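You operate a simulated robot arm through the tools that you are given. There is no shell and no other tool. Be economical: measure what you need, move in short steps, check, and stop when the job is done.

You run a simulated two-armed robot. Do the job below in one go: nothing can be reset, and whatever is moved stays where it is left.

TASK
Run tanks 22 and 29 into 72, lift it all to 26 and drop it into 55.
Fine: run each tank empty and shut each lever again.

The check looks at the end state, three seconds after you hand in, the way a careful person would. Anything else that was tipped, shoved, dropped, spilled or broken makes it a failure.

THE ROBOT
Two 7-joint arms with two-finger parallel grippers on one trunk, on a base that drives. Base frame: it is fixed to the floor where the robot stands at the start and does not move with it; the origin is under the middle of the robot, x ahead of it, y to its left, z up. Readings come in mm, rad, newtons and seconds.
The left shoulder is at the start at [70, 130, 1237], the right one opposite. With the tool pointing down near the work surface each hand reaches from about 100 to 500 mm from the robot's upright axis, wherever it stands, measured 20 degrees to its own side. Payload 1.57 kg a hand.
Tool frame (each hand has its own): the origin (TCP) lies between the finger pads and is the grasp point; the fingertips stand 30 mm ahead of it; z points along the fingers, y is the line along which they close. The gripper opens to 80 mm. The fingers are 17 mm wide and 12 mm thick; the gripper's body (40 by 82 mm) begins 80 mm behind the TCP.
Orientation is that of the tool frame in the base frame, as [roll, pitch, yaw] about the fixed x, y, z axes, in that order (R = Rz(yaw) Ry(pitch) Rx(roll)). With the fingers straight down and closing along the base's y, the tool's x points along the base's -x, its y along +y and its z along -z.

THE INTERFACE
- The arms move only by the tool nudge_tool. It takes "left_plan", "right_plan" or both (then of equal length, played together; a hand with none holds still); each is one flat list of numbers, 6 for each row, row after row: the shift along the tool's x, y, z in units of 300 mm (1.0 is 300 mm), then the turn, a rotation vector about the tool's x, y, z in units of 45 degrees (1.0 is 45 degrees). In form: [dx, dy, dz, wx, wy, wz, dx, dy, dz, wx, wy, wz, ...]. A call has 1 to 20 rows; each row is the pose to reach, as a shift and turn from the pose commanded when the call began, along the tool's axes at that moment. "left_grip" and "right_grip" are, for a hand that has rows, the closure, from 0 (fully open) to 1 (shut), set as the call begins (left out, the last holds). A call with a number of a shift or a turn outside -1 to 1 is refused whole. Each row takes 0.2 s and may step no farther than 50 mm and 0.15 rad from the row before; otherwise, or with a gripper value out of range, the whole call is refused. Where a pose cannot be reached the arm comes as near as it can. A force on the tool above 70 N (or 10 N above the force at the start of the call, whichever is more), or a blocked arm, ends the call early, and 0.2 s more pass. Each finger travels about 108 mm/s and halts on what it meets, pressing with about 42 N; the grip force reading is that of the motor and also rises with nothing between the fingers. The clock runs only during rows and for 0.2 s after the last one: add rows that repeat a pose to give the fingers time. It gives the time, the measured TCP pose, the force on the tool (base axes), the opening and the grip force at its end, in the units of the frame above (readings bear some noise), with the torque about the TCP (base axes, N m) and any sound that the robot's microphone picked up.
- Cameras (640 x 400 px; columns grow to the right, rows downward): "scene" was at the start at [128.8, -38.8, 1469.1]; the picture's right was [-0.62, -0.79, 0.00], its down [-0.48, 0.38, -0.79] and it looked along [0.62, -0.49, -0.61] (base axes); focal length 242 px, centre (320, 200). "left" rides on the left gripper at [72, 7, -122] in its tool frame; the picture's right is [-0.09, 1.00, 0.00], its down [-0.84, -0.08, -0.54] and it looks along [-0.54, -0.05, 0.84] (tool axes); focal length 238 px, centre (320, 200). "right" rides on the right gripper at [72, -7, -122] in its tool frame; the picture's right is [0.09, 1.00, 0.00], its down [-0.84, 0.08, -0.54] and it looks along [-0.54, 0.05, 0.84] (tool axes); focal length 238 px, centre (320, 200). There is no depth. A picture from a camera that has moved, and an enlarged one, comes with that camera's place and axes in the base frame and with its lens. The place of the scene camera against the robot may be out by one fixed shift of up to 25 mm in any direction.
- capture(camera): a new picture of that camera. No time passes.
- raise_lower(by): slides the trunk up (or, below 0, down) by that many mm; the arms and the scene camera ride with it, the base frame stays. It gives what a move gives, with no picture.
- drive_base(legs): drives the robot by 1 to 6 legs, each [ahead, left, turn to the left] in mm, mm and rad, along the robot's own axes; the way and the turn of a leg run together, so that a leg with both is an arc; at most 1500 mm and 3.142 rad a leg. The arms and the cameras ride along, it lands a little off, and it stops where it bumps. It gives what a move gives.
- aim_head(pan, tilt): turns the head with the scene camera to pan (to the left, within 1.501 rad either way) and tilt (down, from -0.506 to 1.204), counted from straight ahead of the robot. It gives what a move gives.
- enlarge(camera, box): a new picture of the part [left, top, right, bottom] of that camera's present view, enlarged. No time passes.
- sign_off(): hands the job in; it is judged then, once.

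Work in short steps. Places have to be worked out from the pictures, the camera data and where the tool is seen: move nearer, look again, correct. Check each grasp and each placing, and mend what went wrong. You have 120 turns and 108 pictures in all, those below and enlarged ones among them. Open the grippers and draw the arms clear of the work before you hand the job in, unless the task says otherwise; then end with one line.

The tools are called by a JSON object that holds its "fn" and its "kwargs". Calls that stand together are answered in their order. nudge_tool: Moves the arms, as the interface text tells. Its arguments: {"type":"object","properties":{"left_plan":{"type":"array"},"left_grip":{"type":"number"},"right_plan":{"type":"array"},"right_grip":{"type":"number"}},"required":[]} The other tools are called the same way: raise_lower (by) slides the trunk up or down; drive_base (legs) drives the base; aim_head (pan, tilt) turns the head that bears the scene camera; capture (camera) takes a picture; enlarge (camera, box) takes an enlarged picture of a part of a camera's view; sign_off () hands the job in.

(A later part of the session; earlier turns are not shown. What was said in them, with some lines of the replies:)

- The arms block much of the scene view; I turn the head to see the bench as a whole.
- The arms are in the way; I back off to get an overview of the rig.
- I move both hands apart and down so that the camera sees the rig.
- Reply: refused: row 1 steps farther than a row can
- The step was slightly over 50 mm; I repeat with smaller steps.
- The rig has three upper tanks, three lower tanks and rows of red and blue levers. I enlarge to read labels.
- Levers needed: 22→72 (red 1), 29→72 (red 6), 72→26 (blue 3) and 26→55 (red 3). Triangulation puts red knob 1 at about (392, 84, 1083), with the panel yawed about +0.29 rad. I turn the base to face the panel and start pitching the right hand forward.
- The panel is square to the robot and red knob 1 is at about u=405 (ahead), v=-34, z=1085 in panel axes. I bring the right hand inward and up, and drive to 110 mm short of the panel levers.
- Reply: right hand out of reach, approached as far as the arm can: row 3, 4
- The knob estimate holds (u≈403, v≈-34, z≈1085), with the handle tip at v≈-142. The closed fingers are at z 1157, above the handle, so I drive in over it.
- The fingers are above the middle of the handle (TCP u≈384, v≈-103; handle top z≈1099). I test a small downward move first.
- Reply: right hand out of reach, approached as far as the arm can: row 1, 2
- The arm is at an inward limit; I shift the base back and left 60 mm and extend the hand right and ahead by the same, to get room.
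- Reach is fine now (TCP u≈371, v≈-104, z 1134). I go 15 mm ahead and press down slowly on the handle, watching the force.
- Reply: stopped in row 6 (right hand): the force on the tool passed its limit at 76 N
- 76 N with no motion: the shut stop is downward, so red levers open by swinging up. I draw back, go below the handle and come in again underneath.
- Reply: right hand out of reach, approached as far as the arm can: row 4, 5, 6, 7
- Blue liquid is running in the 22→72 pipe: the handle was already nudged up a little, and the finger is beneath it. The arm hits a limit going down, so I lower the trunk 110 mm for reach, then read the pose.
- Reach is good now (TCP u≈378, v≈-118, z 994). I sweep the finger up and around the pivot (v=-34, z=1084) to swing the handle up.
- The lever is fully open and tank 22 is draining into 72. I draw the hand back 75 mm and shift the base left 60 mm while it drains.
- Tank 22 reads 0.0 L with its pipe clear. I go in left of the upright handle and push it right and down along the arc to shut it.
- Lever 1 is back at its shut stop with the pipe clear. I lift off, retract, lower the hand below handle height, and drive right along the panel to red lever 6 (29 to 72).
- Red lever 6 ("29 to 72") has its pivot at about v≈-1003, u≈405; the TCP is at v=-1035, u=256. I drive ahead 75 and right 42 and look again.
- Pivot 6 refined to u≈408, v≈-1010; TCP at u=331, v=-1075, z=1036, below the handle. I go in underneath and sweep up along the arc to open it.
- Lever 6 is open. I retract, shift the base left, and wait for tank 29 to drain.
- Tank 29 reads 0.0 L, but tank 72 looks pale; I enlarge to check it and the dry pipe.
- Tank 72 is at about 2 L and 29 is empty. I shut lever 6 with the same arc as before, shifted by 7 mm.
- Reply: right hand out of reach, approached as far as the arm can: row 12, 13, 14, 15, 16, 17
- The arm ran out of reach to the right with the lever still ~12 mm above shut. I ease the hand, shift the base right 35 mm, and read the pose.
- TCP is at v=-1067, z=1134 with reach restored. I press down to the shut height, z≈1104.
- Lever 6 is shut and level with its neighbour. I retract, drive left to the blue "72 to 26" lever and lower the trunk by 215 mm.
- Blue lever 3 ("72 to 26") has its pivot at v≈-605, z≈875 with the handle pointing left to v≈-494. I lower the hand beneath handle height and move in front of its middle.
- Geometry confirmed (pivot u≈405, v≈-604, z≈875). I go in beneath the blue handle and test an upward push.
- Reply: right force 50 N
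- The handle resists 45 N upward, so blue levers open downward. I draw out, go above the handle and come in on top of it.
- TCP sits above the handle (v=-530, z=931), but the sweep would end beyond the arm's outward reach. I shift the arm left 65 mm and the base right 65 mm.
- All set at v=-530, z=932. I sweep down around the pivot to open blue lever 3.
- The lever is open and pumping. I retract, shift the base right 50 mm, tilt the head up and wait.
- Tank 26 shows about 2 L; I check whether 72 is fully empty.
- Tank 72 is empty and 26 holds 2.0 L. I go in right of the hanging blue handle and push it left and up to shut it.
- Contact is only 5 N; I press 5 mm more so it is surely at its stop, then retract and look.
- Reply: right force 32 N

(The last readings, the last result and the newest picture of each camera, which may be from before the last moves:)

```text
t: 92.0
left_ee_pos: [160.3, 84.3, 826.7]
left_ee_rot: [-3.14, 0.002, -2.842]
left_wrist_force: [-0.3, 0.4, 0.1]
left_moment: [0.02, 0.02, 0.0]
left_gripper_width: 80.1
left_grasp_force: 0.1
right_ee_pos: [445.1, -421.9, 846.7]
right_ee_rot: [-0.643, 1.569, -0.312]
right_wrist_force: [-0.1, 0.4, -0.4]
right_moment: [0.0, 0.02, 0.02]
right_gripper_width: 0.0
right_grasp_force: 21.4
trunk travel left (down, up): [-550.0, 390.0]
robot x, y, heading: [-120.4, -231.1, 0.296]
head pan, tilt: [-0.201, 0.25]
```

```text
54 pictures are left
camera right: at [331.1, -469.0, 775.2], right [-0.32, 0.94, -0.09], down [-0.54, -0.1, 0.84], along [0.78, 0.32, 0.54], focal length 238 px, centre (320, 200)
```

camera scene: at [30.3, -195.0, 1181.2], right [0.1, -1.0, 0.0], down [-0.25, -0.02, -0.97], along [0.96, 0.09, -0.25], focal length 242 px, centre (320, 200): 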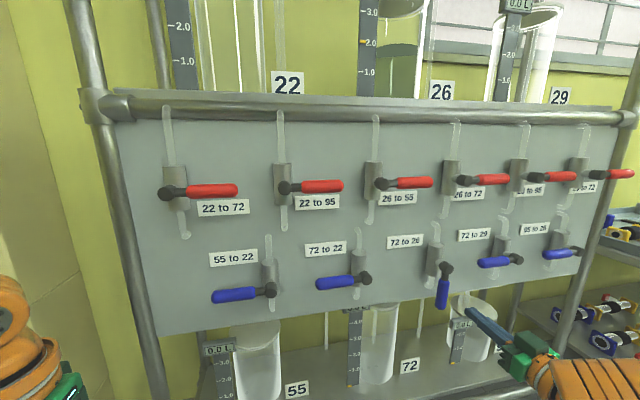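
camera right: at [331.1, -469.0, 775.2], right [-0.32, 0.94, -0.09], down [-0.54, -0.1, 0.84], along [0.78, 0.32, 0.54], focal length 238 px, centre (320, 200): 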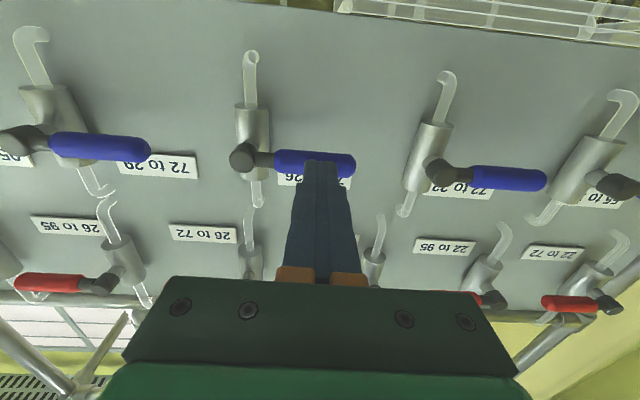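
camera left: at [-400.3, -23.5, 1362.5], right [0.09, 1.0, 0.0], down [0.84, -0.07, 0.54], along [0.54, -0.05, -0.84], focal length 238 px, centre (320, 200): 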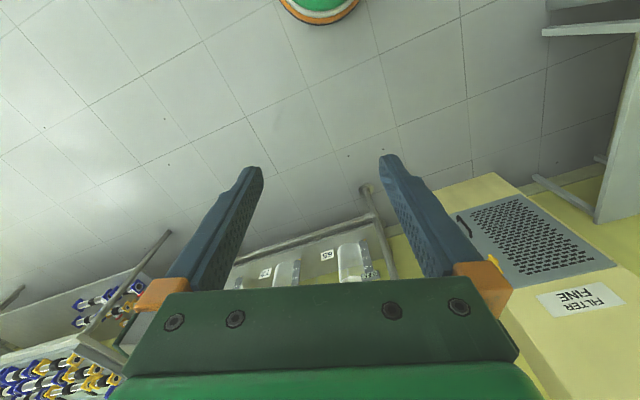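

Blue lever 3 is level and shut again. I move left to red lever 3 (26 to 55), raising the trunk back by 215 mm, hand kept drawn back.

{"fn": "nudge_tool", "kwargs": {"right_plan": [0.04, 0, 0, 0, 0, 0, 0.08, 0, 0, 0, 0, 0]}}

{"fn": "drive_base", "kwargs": {"legs": [[-20, 117, 0]]}}

{"fn": "raise_lower", "kwargs": {"by": 215}}

{"fn": "capture", "kwargs": {"camera": "right"}}

```text
t: 92.7
left_ee_pos: [160.3, 84.7, 825.5]
left_ee_rot: [-3.139, 0.003, -2.844]
left_wrist_force: [-0.2, 0.2, 0.0]
left_moment: [0.0, 0.01, 0.02]
left_gripper_width: 80.4
left_grasp_force: 0.0
right_ee_pos: [446.9, -423.8, 822.7]
right_ee_rot: [-2.326, 1.569, -1.997]
right_wrist_force: [0.9, 0.7, 0.0]
right_moment: [0.0, -0.03, -0.01]
right_gripper_width: 0.0
right_grasp_force: 21.6
trunk travel left (down, up): [-550.0, 390.0]
robot x, y, heading: [-122.1, -233.5, 0.297]
head pan, tilt: [-0.201, 0.25]
```

```text
t: 93.9
left_ee_pos: [107.9, 188.4, 826.9]
left_ee_rot: [-3.141, 0.002, -2.843]
left_wrist_force: [0.3, -0.1, -0.7]
left_moment: [-0.02, -0.02, 0.02]
left_gripper_width: 79.9
left_grasp_force: 0.0
right_ee_pos: [394.4, -319.9, 823.1]
right_ee_rot: [-2.901, 1.568, -2.572]
right_wrist_force: [-0.6, 0.6, -0.5]
right_moment: [-0.02, 0.03, -0.01]
right_gripper_width: 0.2
right_grasp_force: 21.9
trunk travel left (down, up): [-550.0, 390.0]
robot x, y, heading: [-172.6, -126.1, 0.298]
head pan, tilt: [-0.201, 0.25]
```

```text
t: 96.2
left_ee_pos: [108.3, 189.4, 1041.2]
left_ee_rot: [-3.14, 0.003, -2.844]
left_wrist_force: [0.0, -0.5, 0.7]
left_moment: [0.02, 0.02, -0.02]
left_gripper_width: 79.9
left_grasp_force: 0.1
right_ee_pos: [393.6, -318.8, 1036.8]
right_ee_rot: [-2.7, 1.569, -2.37]
right_wrist_force: [0.2, 0.4, 1.0]
right_moment: [0.0, 0.02, -0.01]
right_gripper_width: 0.0
right_grasp_force: 21.3
trunk travel left (down, up): [-765.0, 175.0]
robot x, y, heading: [-173.5, -126.9, 0.295]
head pan, tilt: [-0.201, 0.25]
```

```text
53 pictures are left
camera right: at [280.5, -365.9, 966.3], right [-0.32, 0.94, -0.09], down [-0.54, -0.1, 0.84], along [0.78, 0.32, 0.54], focal length 238 px, centre (320, 200)
```

right: 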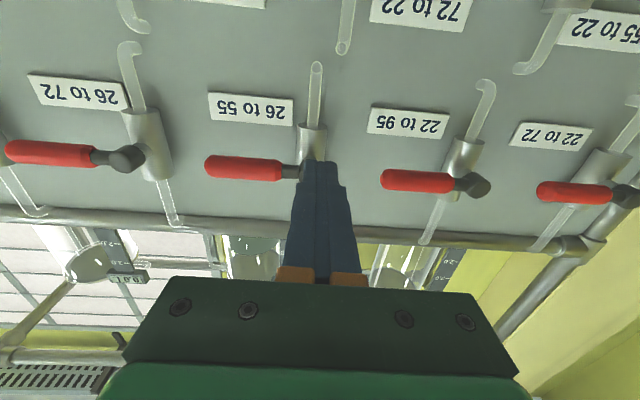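

Pivot of red 3 is at v≈-426, u≈400. I move the hand right 71 mm, the base ahead 25 mm, and verify before sweeping.

{"fn": "nudge_tool", "kwargs": {"right_plan": [0, -0.12, 0, 0, 0, 0, 0, -0.238, 0, 0, 0, 0]}}

{"fn": "drive_base", "kwargs": {"legs": [[25, 0, 0]]}}

{"fn": "nudge_tool", "kwargs": {"right_plan": [0, 0, 0, 0, 0, 0]}}

{"fn": "capture", "kwargs": {"camera": "right"}}

```text
t: 96.8
left_ee_pos: [108.7, 187.2, 1040.6]
left_ee_rot: [-3.141, 0.002, -2.844]
left_wrist_force: [-0.6, -0.3, 0.9]
left_moment: [-0.04, 0.04, 0.04]
left_gripper_width: 79.9
left_grasp_force: 0.0
right_ee_pos: [418.4, -387.3, 1035.2]
right_ee_rot: [2.312, 1.569, 2.639]
right_wrist_force: [0.3, -0.3, 1.1]
right_moment: [0.0, -0.02, 0.02]
right_gripper_width: 0.0
right_grasp_force: 21.3
trunk travel left (down, up): [-765.0, 175.0]
robot x, y, heading: [-174.2, -125.5, 0.294]
head pan, tilt: [-0.201, 0.25]
```

```text
t: 97.6
left_ee_pos: [127.1, 195.0, 1042.5]
left_ee_rot: [-3.14, 0.004, -2.843]
left_wrist_force: [0.2, -0.1, -0.7]
left_moment: [-0.01, -0.05, 0.01]
left_gripper_width: 80.2
left_grasp_force: 0.0
right_ee_pos: [439.9, -378.9, 1039.6]
right_ee_rot: [-0.279, 1.567, 0.05]
right_wrist_force: [0.1, 0.3, 0.8]
right_moment: [-0.02, 0.05, 0.03]
right_gripper_width: 0.0
right_grasp_force: 21.1
trunk travel left (down, up): [-765.0, 175.0]
robot x, y, heading: [-150.8, -123.5, 0.297]
head pan, tilt: [-0.201, 0.25]
```

```text
t: 98.0
left_ee_pos: [131.9, 197.1, 1042.3]
left_ee_rot: [-3.14, -0.001, -2.843]
left_wrist_force: [-1.5, -0.4, 0.1]
left_moment: [0.03, -0.04, -0.01]
left_gripper_width: 79.8
left_grasp_force: 0.0
right_ee_pos: [444.0, -378.5, 1035.5]
right_ee_rot: [-2.868, 1.567, -2.539]
right_wrist_force: [0.0, -0.4, 0.1]
right_moment: [-0.02, 0.01, 0.02]
right_gripper_width: 0.2
right_grasp_force: 21.2
trunk travel left (down, up): [-765.0, 175.0]
robot x, y, heading: [-149.4, -120.3, 0.297]
head pan, tilt: [-0.201, 0.25]
```

```text
52 pictures are left
camera right: at [330.7, -425.0, 965.1], right [-0.32, 0.94, -0.09], down [-0.54, -0.1, 0.84], along [0.78, 0.32, 0.54], focal length 238 px, centre (320, 200)
```

right: 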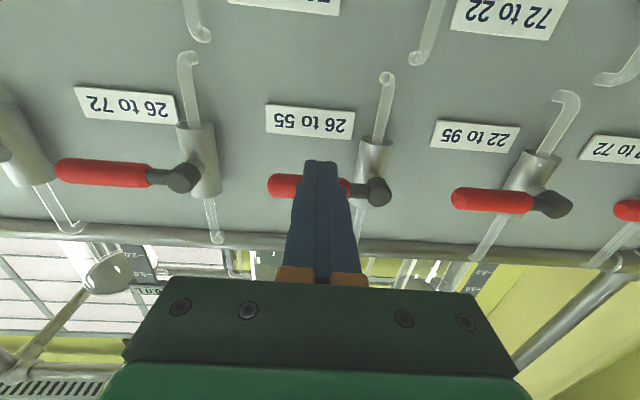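

The view matches the one at lever 6 (pivot v≈-426, u≈399). I run the same opening sweep.

{"fn": "nudge_tool", "kwargs": {"right_plan": [-0.02, -0.03, 0.12, 0, 0, 0, -0.03, -0.033, 0.24, 0, 0, 0, -0.083, -0.033, 0.24, 0, 0, 0, -0.115, -0.04, 0.24, 0, 0, 0, -0.148, -0.044, 0.24, 0, 0, 0, -0.18, -0.042, 0.24, 0, 0, 0, -0.213, -0.039, 0.24, 0, 0, 0, -0.244, -0.028, 0.24, 0, 0, 0, -0.275, -0.016, 0.24, 0, 0, 0, -0.302, 0.003, 0.24, 0, 0, 0, -0.328, 0.022, 0.24, 0, 0, 0, -0.35, 0.047, 0.24, 0, 0, 0, -0.371, 0.072, 0.24, 0, 0, 0, -0.386, 0.102, 0.24, 0, 0, 0, -0.398, 0.135, 0.24, 0, 0, 0]}}

{"fn": "capture", "kwargs": {"camera": "right"}}

```text
t: 101.2
left_ee_pos: [131.4, 195.8, 1039.9]
left_ee_rot: [-3.139, 0.002, -2.842]
left_wrist_force: [0.3, 0.5, 0.5]
left_moment: [-0.02, -0.02, 0.0]
left_gripper_width: 80.1
left_grasp_force: 0.1
right_ee_pos: [500.6, -316.9, 1155.2]
right_ee_rot: [-2.516, 1.569, -2.189]
right_wrist_force: [0.2, -1.2, -0.2]
right_moment: [0.01, -0.01, -0.03]
right_gripper_width: 0.2
right_grasp_force: 21.7
trunk travel left (down, up): [-765.0, 175.0]
robot x, y, heading: [-150.3, -121.9, 0.297]
head pan, tilt: [-0.201, 0.25]
```

```text
51 pictures are left
camera right: at [387.4, -362.8, 1084.5], right [-0.32, 0.94, -0.09], down [-0.54, -0.1, 0.84], along [0.78, 0.32, 0.54], focal length 238 px, centre (320, 200)
```

right: 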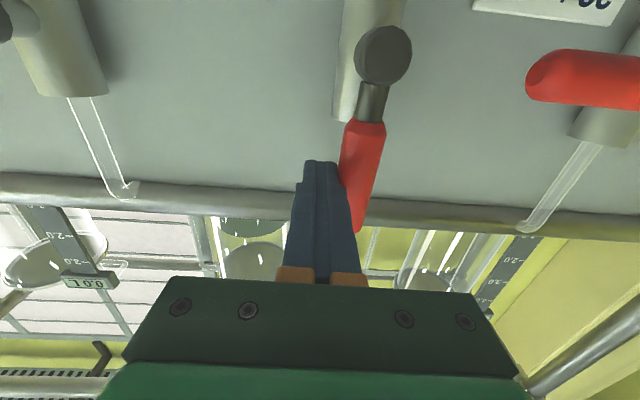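

Lever 3 is open. I retract, shift the base left 40 mm, and wait while 26 drains into 55.

{"fn": "nudge_tool", "kwargs": {"right_plan": [0, -0.03, 0, 0, 0, 0, 0, -0.03, -0.12, 0, 0, 0, 0, -0.03, -0.25, 0, 0, 0, 0, -0.03, -0.25, 0, 0, 0, 0, -0.03, -0.25, 0, 0, 0, 0, -0.03, -0.25, 0, 0, 0, 0, -0.03, -0.25, 0, 0, 0, 0, -0.03, -0.25, 0, 0, 0, 0, -0.03, -0.25, 0, 0, 0, 0, -0.03, -0.25, 0, 0, 0, 0, -0.03, -0.25, 0, 0, 0, 0, -0.03, -0.25, 0, 0, 0, 0, -0.03, -0.25, 0, 0, 0, 0, -0.03, -0.25, 0, 0, 0, 0, -0.03, -0.25, 0, 0, 0, 0, -0.03, -0.25, 0, 0, 0, 0, -0.03, -0.25, 0, 0, 0, 0, -0.03, -0.25, 0, 0, 0, 0, -0.03, -0.25, 0, 0, 0, 0, -0.03, -0.25, 0, 0, 0]}}

{"fn": "drive_base", "kwargs": {"legs": [[0, 40, 0]]}}

{"fn": "nudge_tool", "kwargs": {"right_plan": [0, 0, 0, 0, 0, 0, 0, 0, 0, 0, 0, 0, 0, 0, 0, 0, 0, 0, 0, 0, 0, 0, 0, 0, 0, 0, 0, 0, 0, 0, 0, 0, 0, 0, 0, 0, 0, 0, 0, 0, 0, 0, 0, 0, 0, 0, 0, 0, 0, 0, 0, 0, 0, 0, 0, 0, 0, 0, 0, 0, 0, 0, 0, 0, 0, 0, 0, 0, 0, 0, 0, 0, 0, 0, 0, 0, 0, 0, 0, 0, 0, 0, 0, 0, 0, 0, 0, 0, 0, 0, 0, 0, 0, 0, 0, 0, 0, 0, 0, 0, 0, 0, 0, 0, 0, 0, 0, 0, 0, 0, 0, 0, 0, 0, 0, 0, 0, 0, 0, 0]}}

{"fn": "capture", "kwargs": {"camera": "scene"}}

{"fn": "capture", "kwargs": {"camera": "right"}}

```text
t: 105.4
left_ee_pos: [131.1, 196.8, 1040.7]
left_ee_rot: [-3.139, 0.001, -2.844]
left_wrist_force: [-0.3, 0.0, -0.4]
left_moment: [-0.02, 0.01, -0.01]
left_gripper_width: 80.1
left_grasp_force: 0.0
right_ee_pos: [433.7, -344.6, 1154.6]
right_ee_rot: [-2.666, 1.569, -2.337]
right_wrist_force: [-0.4, 0.0, 0.1]
right_moment: [-0.02, -0.02, -0.02]
right_gripper_width: 0.1
right_grasp_force: 21.7
trunk travel left (down, up): [-765.0, 175.0]
robot x, y, heading: [-150.1, -120.3, 0.299]
head pan, tilt: [-0.201, 0.25]
```

```text
t: 106.3
left_ee_pos: [122.2, 229.4, 1042.8]
left_ee_rot: [3.139, 0.002, -2.844]
left_wrist_force: [0.4, -0.4, 0.3]
left_moment: [0.03, 0.02, -0.01]
left_gripper_width: 80.0
left_grasp_force: 0.1
right_ee_pos: [423.6, -315.6, 1150.7]
right_ee_rot: [1.802, 1.565, 2.131]
right_wrist_force: [-0.1, -0.8, -0.5]
right_moment: [-0.02, -0.01, 0.04]
right_gripper_width: 0.0
right_grasp_force: 21.6
trunk travel left (down, up): [-765.0, 175.0]
robot x, y, heading: [-161.7, -84.1, 0.297]
head pan, tilt: [-0.201, 0.25]
```

```text
t: 110.5
left_ee_pos: [120.2, 233.1, 1042.3]
left_ee_rot: [-3.139, 0.003, -2.846]
left_wrist_force: [0.6, 0.2, 0.2]
left_moment: [0.01, 0.0, -0.02]
left_gripper_width: 80.1
left_grasp_force: 0.0
right_ee_pos: [423.9, -310.1, 1154.1]
right_ee_rot: [-2.755, 1.57, -2.426]
right_wrist_force: [0.1, -0.2, -1.2]
right_moment: [-0.02, 0.0, 0.01]
right_gripper_width: 0.2
right_grasp_force: 21.4
trunk travel left (down, up): [-765.0, 175.0]
robot x, y, heading: [-161.7, -84.2, 0.297]
head pan, tilt: [-0.201, 0.25]
```

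```text
50 pictures are left
camera scene: at [-10.4, -45.9, 1396.2], right [0.09, -1.0, 0.0], down [-0.25, -0.02, -0.97], along [0.96, 0.09, -0.25], focal length 242 px, centre (320, 200)
```

scene: 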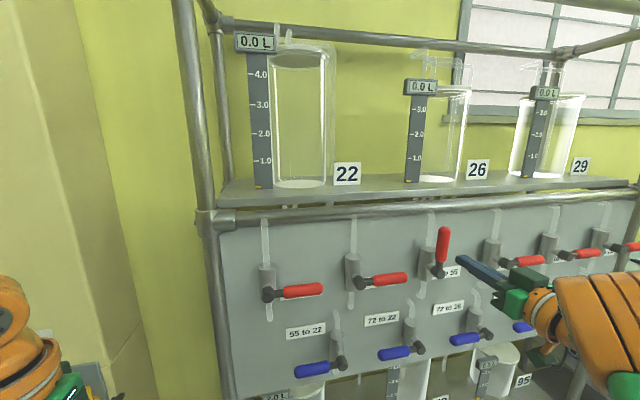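

```text
49 pictures are left
camera right: at [309.0, -356.1, 1083.3], right [-0.32, 0.94, -0.09], down [-0.54, -0.1, 0.84], along [0.78, 0.32, 0.54], focal length 238 px, centre (320, 200)
```

right: 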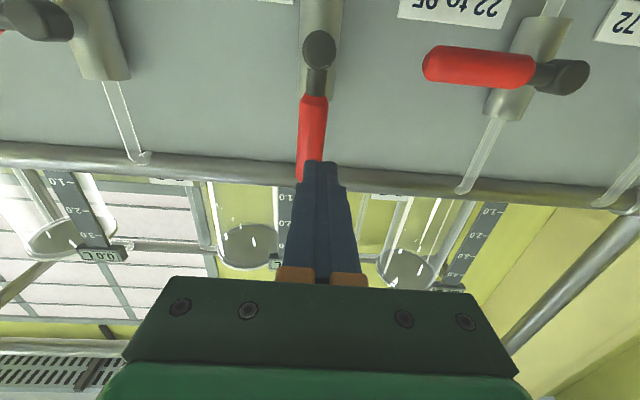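

Tanks 22, 26 and 29 all read 0.0 L. To keep the closing arc in reach I shift the base right 25 mm and the hand left 37 mm, then check.

{"fn": "drive_base", "kwargs": {"legs": [[0, -25, 0]]}}

{"fn": "nudge_tool", "kwargs": {"right_plan": [0, 0.12, 0, 0, 0, 0, 0, 0.12, 0, 0, 0, 0]}}

```text
t: 111.3
left_ee_pos: [127.0, 213.5, 1039.5]
left_ee_rot: [-3.135, 0.002, -2.844]
left_wrist_force: [-0.4, 0.8, 0.6]
left_moment: [-0.03, -0.01, -0.02]
left_gripper_width: 80.1
left_grasp_force: 0.1
right_ee_pos: [429.5, -328.5, 1155.7]
right_ee_rot: [-1.833, 1.567, -1.506]
right_wrist_force: [0.8, 0.2, 0.1]
right_moment: [-0.03, 0.06, -0.01]
right_gripper_width: 0.0
right_grasp_force: 20.9
trunk travel left (down, up): [-765.0, 175.0]
robot x, y, heading: [-152.8, -109.4, 0.297]
head pan, tilt: [-0.201, 0.25]
```

```text
t: 111.9
left_ee_pos: [127.5, 211.6, 1041.1]
left_ee_rot: [-3.139, 0.001, -2.843]
left_wrist_force: [0.6, 0.2, 0.3]
left_moment: [-0.03, 0.0, -0.01]
left_gripper_width: 80.0
left_grasp_force: 0.0
right_ee_pos: [420.1, -295.1, 1152.1]
right_ee_rot: [-2.09, 1.569, -1.761]
right_wrist_force: [0.5, 0.1, -0.3]
right_moment: [0.03, 0.01, 0.01]
right_gripper_width: 0.0
right_grasp_force: 21.2
trunk travel left (down, up): [-765.0, 175.0]
robot x, y, heading: [-154.0, -107.9, 0.293]
head pan, tilt: [-0.201, 0.25]
```

TCP at v=-405, u=316: I run the closing arc, pushing the handle right and down.

{"fn": "nudge_tool", "kwargs": {"right_plan": [0, 0.04, 0, 0, 0, 0, 0, 0.045, 0.13, 0, 0, 0, 0, 0.04, 0.25, 0, 0, 0, -0.008, 0.007, 0.25, 0, 0, 0, -0.015, -0.025, 0.25, 0, 0, 0, -0.021, -0.058, 0.25, 0, 0, 0, -0.02, -0.092, 0.25, 0, 0, 0, -0.019, -0.126, 0.25, 0, 0, 0, -0.008, -0.158, 0.25, 0, 0, 0, 0.004, -0.191, 0.25, 0, 0, 0, 0.022, -0.219, 0.25, 0, 0, 0, 0.042, -0.246, 0.25, 0, 0, 0, 0.069, -0.269, 0.25, 0, 0, 0, 0.096, -0.291, 0.25, 0, 0, 0, 0.126, -0.305, 0.25, 0, 0, 0, 0.15, -0.315, 0.25, 0, 0, 0, 0.164, -0.315, 0.25, 0, 0, 0]}}

{"fn": "capture", "kwargs": {"camera": "right"}}

```text
t: 115.5
left_ee_pos: [126.8, 210.7, 1041.5]
left_ee_rot: [-3.14, 0.002, -2.845]
left_wrist_force: [-0.2, -0.8, 1.0]
left_moment: [-0.03, 0.0, 0.0]
left_gripper_width: 79.9
left_grasp_force: 0.1
right_ee_pos: [520.9, -363.9, 1104.6]
right_ee_rot: [-0.088, 1.57, 0.239]
right_wrist_force: [3.2, -1.5, 7.1]
right_moment: [0.0, -0.09, -0.01]
right_gripper_width: 0.0
right_grasp_force: 20.8
trunk travel left (down, up): [-765.0, 175.0]
robot x, y, heading: [-153.9, -110.1, 0.295]
head pan, tilt: [-0.201, 0.25]
```

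```text
48 pictures are left
camera right: at [406.7, -410.5, 1034.6], right [-0.32, 0.94, -0.09], down [-0.54, -0.1, 0.84], along [0.78, 0.32, 0.54], focal length 238 px, centre (320, 200)
```

right: 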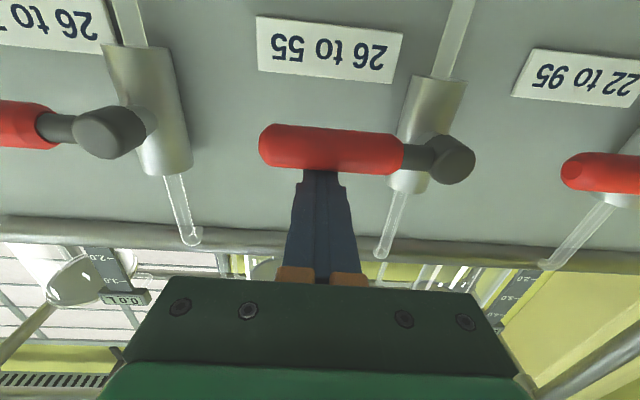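

Shut height reached with 7 N; I press 4 mm more to seat it, then lift off, retract and back the robot away for a final look.

{"fn": "nudge_tool", "kwargs": {"right_plan": [0.008, 0, 0, 0, 0, 0, 0.014, 0, 0, 0, 0, 0]}}

{"fn": "nudge_tool", "kwargs": {"right_plan": [-0.05, 0, 0, 0, 0, 0, -0.05, 0, -0.13, 0, 0, 0, -0.05, 0, -0.28, 0, 0, 0]}}

{"fn": "drive_base", "kwargs": {"legs": [[-450, 0, 0]]}}

{"fn": "aim_head", "kwargs": {"pan": -0.3, "tilt": 0.35}}

{"fn": "nudge_tool", "kwargs": {"right_plan": [0, 0, 0, 0, 0, 0, 0, 0, 0, 0, 0, 0, 0, 0, 0, 0, 0, 0, 0, 0, 0, 0, 0, 0], "right_grip": 0}}

{"fn": "capture", "kwargs": {"camera": "scene"}}

```text
t: 116.1
left_ee_pos: [124.6, 210.1, 1042.5]
left_ee_rot: [-3.136, 0.005, -2.844]
left_wrist_force: [0.2, -0.4, -0.2]
left_moment: [0.0, 0.03, -0.02]
left_gripper_width: 80.1
left_grasp_force: 0.2
right_ee_pos: [517.6, -363.7, 1104.6]
right_ee_rot: [-0.387, 1.561, -0.06]
right_wrist_force: [12.5, -4.2, 27.7]
right_moment: [0.14, -0.48, -0.14]
right_gripper_width: 0.0
right_grasp_force: 21.6
trunk travel left (down, up): [-765.0, 175.0]
robot x, y, heading: [-156.0, -106.6, 0.297]
head pan, tilt: [-0.201, 0.25]
```

```text
t: 116.9
left_ee_pos: [126.3, 208.9, 1041.8]
left_ee_rot: [-3.141, 0.003, -2.845]
left_wrist_force: [0.5, -0.2, 0.1]
left_moment: [-0.03, -0.03, 0.01]
left_gripper_width: 80.3
left_grasp_force: 0.2
right_ee_pos: [433.1, -393.6, 1116.9]
right_ee_rot: [-1.386, 1.568, -1.058]
right_wrist_force: [-0.9, -0.2, 0.2]
right_moment: [0.01, 0.0, 0.0]
right_gripper_width: 0.1
right_grasp_force: 21.8
trunk travel left (down, up): [-765.0, 175.0]
robot x, y, heading: [-154.0, -106.5, 0.3]
head pan, tilt: [-0.201, 0.25]
```

```text
t: 119.6
left_ee_pos: [-298.9, 80.3, 1041.0]
left_ee_rot: [-3.138, -0.001, -2.837]
left_wrist_force: [-0.1, 0.6, -0.1]
left_moment: [-0.02, 0.02, -0.02]
left_gripper_width: 80.0
left_grasp_force: 0.0
right_ee_pos: [12.4, -522.5, 1114.9]
right_ee_rot: [-2.946, 1.569, -2.614]
right_wrist_force: [0.0, -0.1, -0.1]
right_moment: [-0.01, 0.0, -0.03]
right_gripper_width: 0.0
right_grasp_force: 21.5
trunk travel left (down, up): [-765.0, 175.0]
robot x, y, heading: [-580.2, -242.7, 0.304]
head pan, tilt: [-0.201, 0.25]
```

```text
t: 120.2
left_ee_pos: [-301.0, 80.3, 1040.3]
left_ee_rot: [-3.14, 0.001, -2.837]
left_wrist_force: [-0.1, 0.3, -0.4]
left_moment: [0.0, -0.02, 0.0]
left_gripper_width: 80.0
left_grasp_force: 0.2
right_ee_pos: [10.9, -523.4, 1116.0]
right_ee_rot: [-2.78, 1.57, -2.445]
right_wrist_force: [0.3, 0.0, -0.1]
right_moment: [-0.02, -0.01, -0.03]
right_gripper_width: 0.0
right_grasp_force: 21.5
trunk travel left (down, up): [-765.0, 175.0]
robot x, y, heading: [-581.8, -238.2, 0.307]
head pan, tilt: [-0.3, 0.351]
```

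```text
t: 121.2
left_ee_pos: [-300.6, 80.3, 1041.6]
left_ee_rot: [-3.139, 0.003, -2.837]
left_wrist_force: [0.0, -0.5, -0.2]
left_moment: [0.01, 0.0, 0.04]
left_gripper_width: 80.1
left_grasp_force: 0.0
right_ee_pos: [11.4, -522.6, 1115.8]
right_ee_rot: [0.375, 1.571, 0.709]
right_wrist_force: [0.4, 0.7, 0.2]
right_moment: [0.02, 0.01, 0.0]
right_gripper_width: 80.1
right_grasp_force: 0.1
trunk travel left (down, up): [-765.0, 175.0]
robot x, y, heading: [-581.3, -243.8, 0.304]
head pan, tilt: [-0.3, 0.351]
```

```text
47 pictures are left
camera scene: at [-429.3, -209.6, 1386.8], right [0.0, -1.0, 0.0], down [-0.34, 0.0, -0.94], along [0.94, 0.0, -0.34], focal length 242 px, centre (320, 200)
```

scene: 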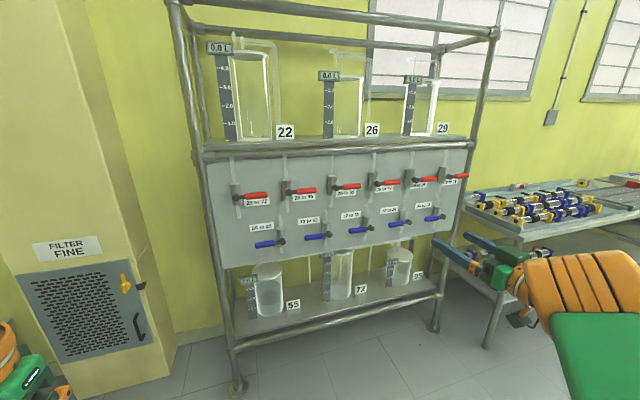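

I enlarge the levers and the tank readings for the final check.

{"fn": "enlarge", "kwargs": {"camera": "scene", "box": [200, 150, 480, 320]}}

{"fn": "enlarge", "kwargs": {"camera": "scene", "box": [190, 30, 460, 150]}}

{"fn": "enlarge", "kwargs": {"camera": "scene", "box": [230, 250, 430, 330]}}

```text
2.29 times, centred on (340, 235) of scene
camera zoom: at [-429.3, -209.6, 1386.8], right [0.0, -1.0, 0.0], down [-0.34, 0.0, -0.94], along [0.94, 0.0, -0.34], focal length 552 px, centre (274, 120)
```

zoom: 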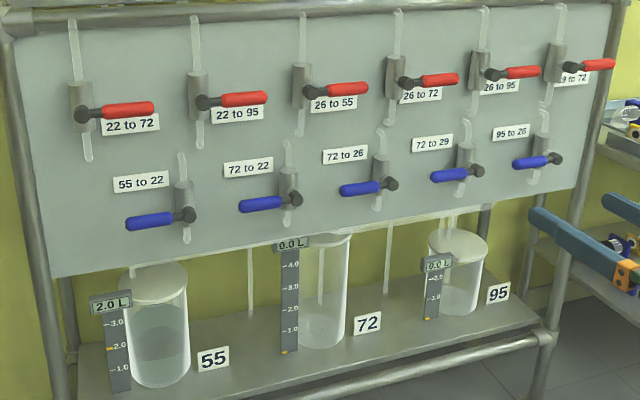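

```text
2.37 times, centred on (325, 90) of scene
camera zoom: at [-429.3, -209.6, 1386.8], right [0.0, -1.0, 0.0], down [-0.34, 0.0, -0.94], along [0.94, 0.0, -0.34], focal length 573 px, centre (308, 461)
```

zoom: 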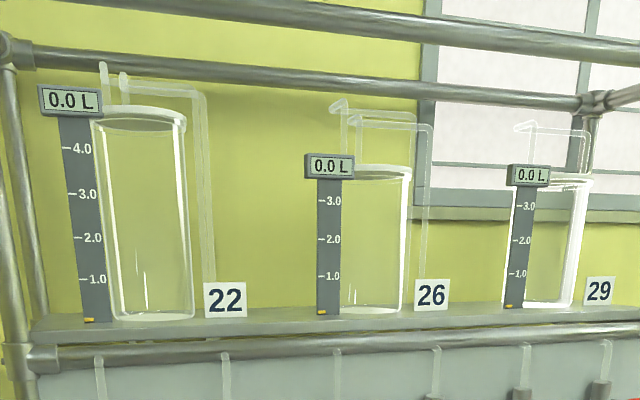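

```text
3.20 times, centred on (330, 290) of scene
camera zoom: at [-429.3, -209.6, 1386.8], right [0.0, -1.0, 0.0], down [-0.34, 0.0, -0.94], along [0.94, 0.0, -0.34], focal length 773 px, centre (288, -88)
```

zoom: 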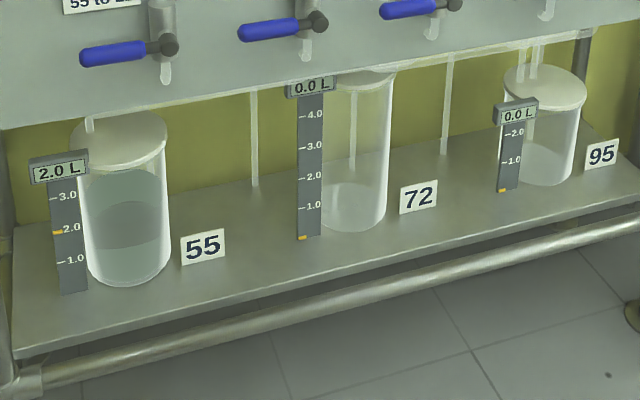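

Tank 55 reads 2.0 L, every other tank reads 0.0 L, all levers are shut, the grippers are open and the arms are clear. I hand in.

{"fn": "sign_off", "kwargs": {}}

```text
The job is handed in.
```

Tanks 22 and 29 were run empty into 72, all of it was lifted to 26 and dropped into 55, which now reads 2.0 L; every other tank reads 0.0 L and all the levers are shut.
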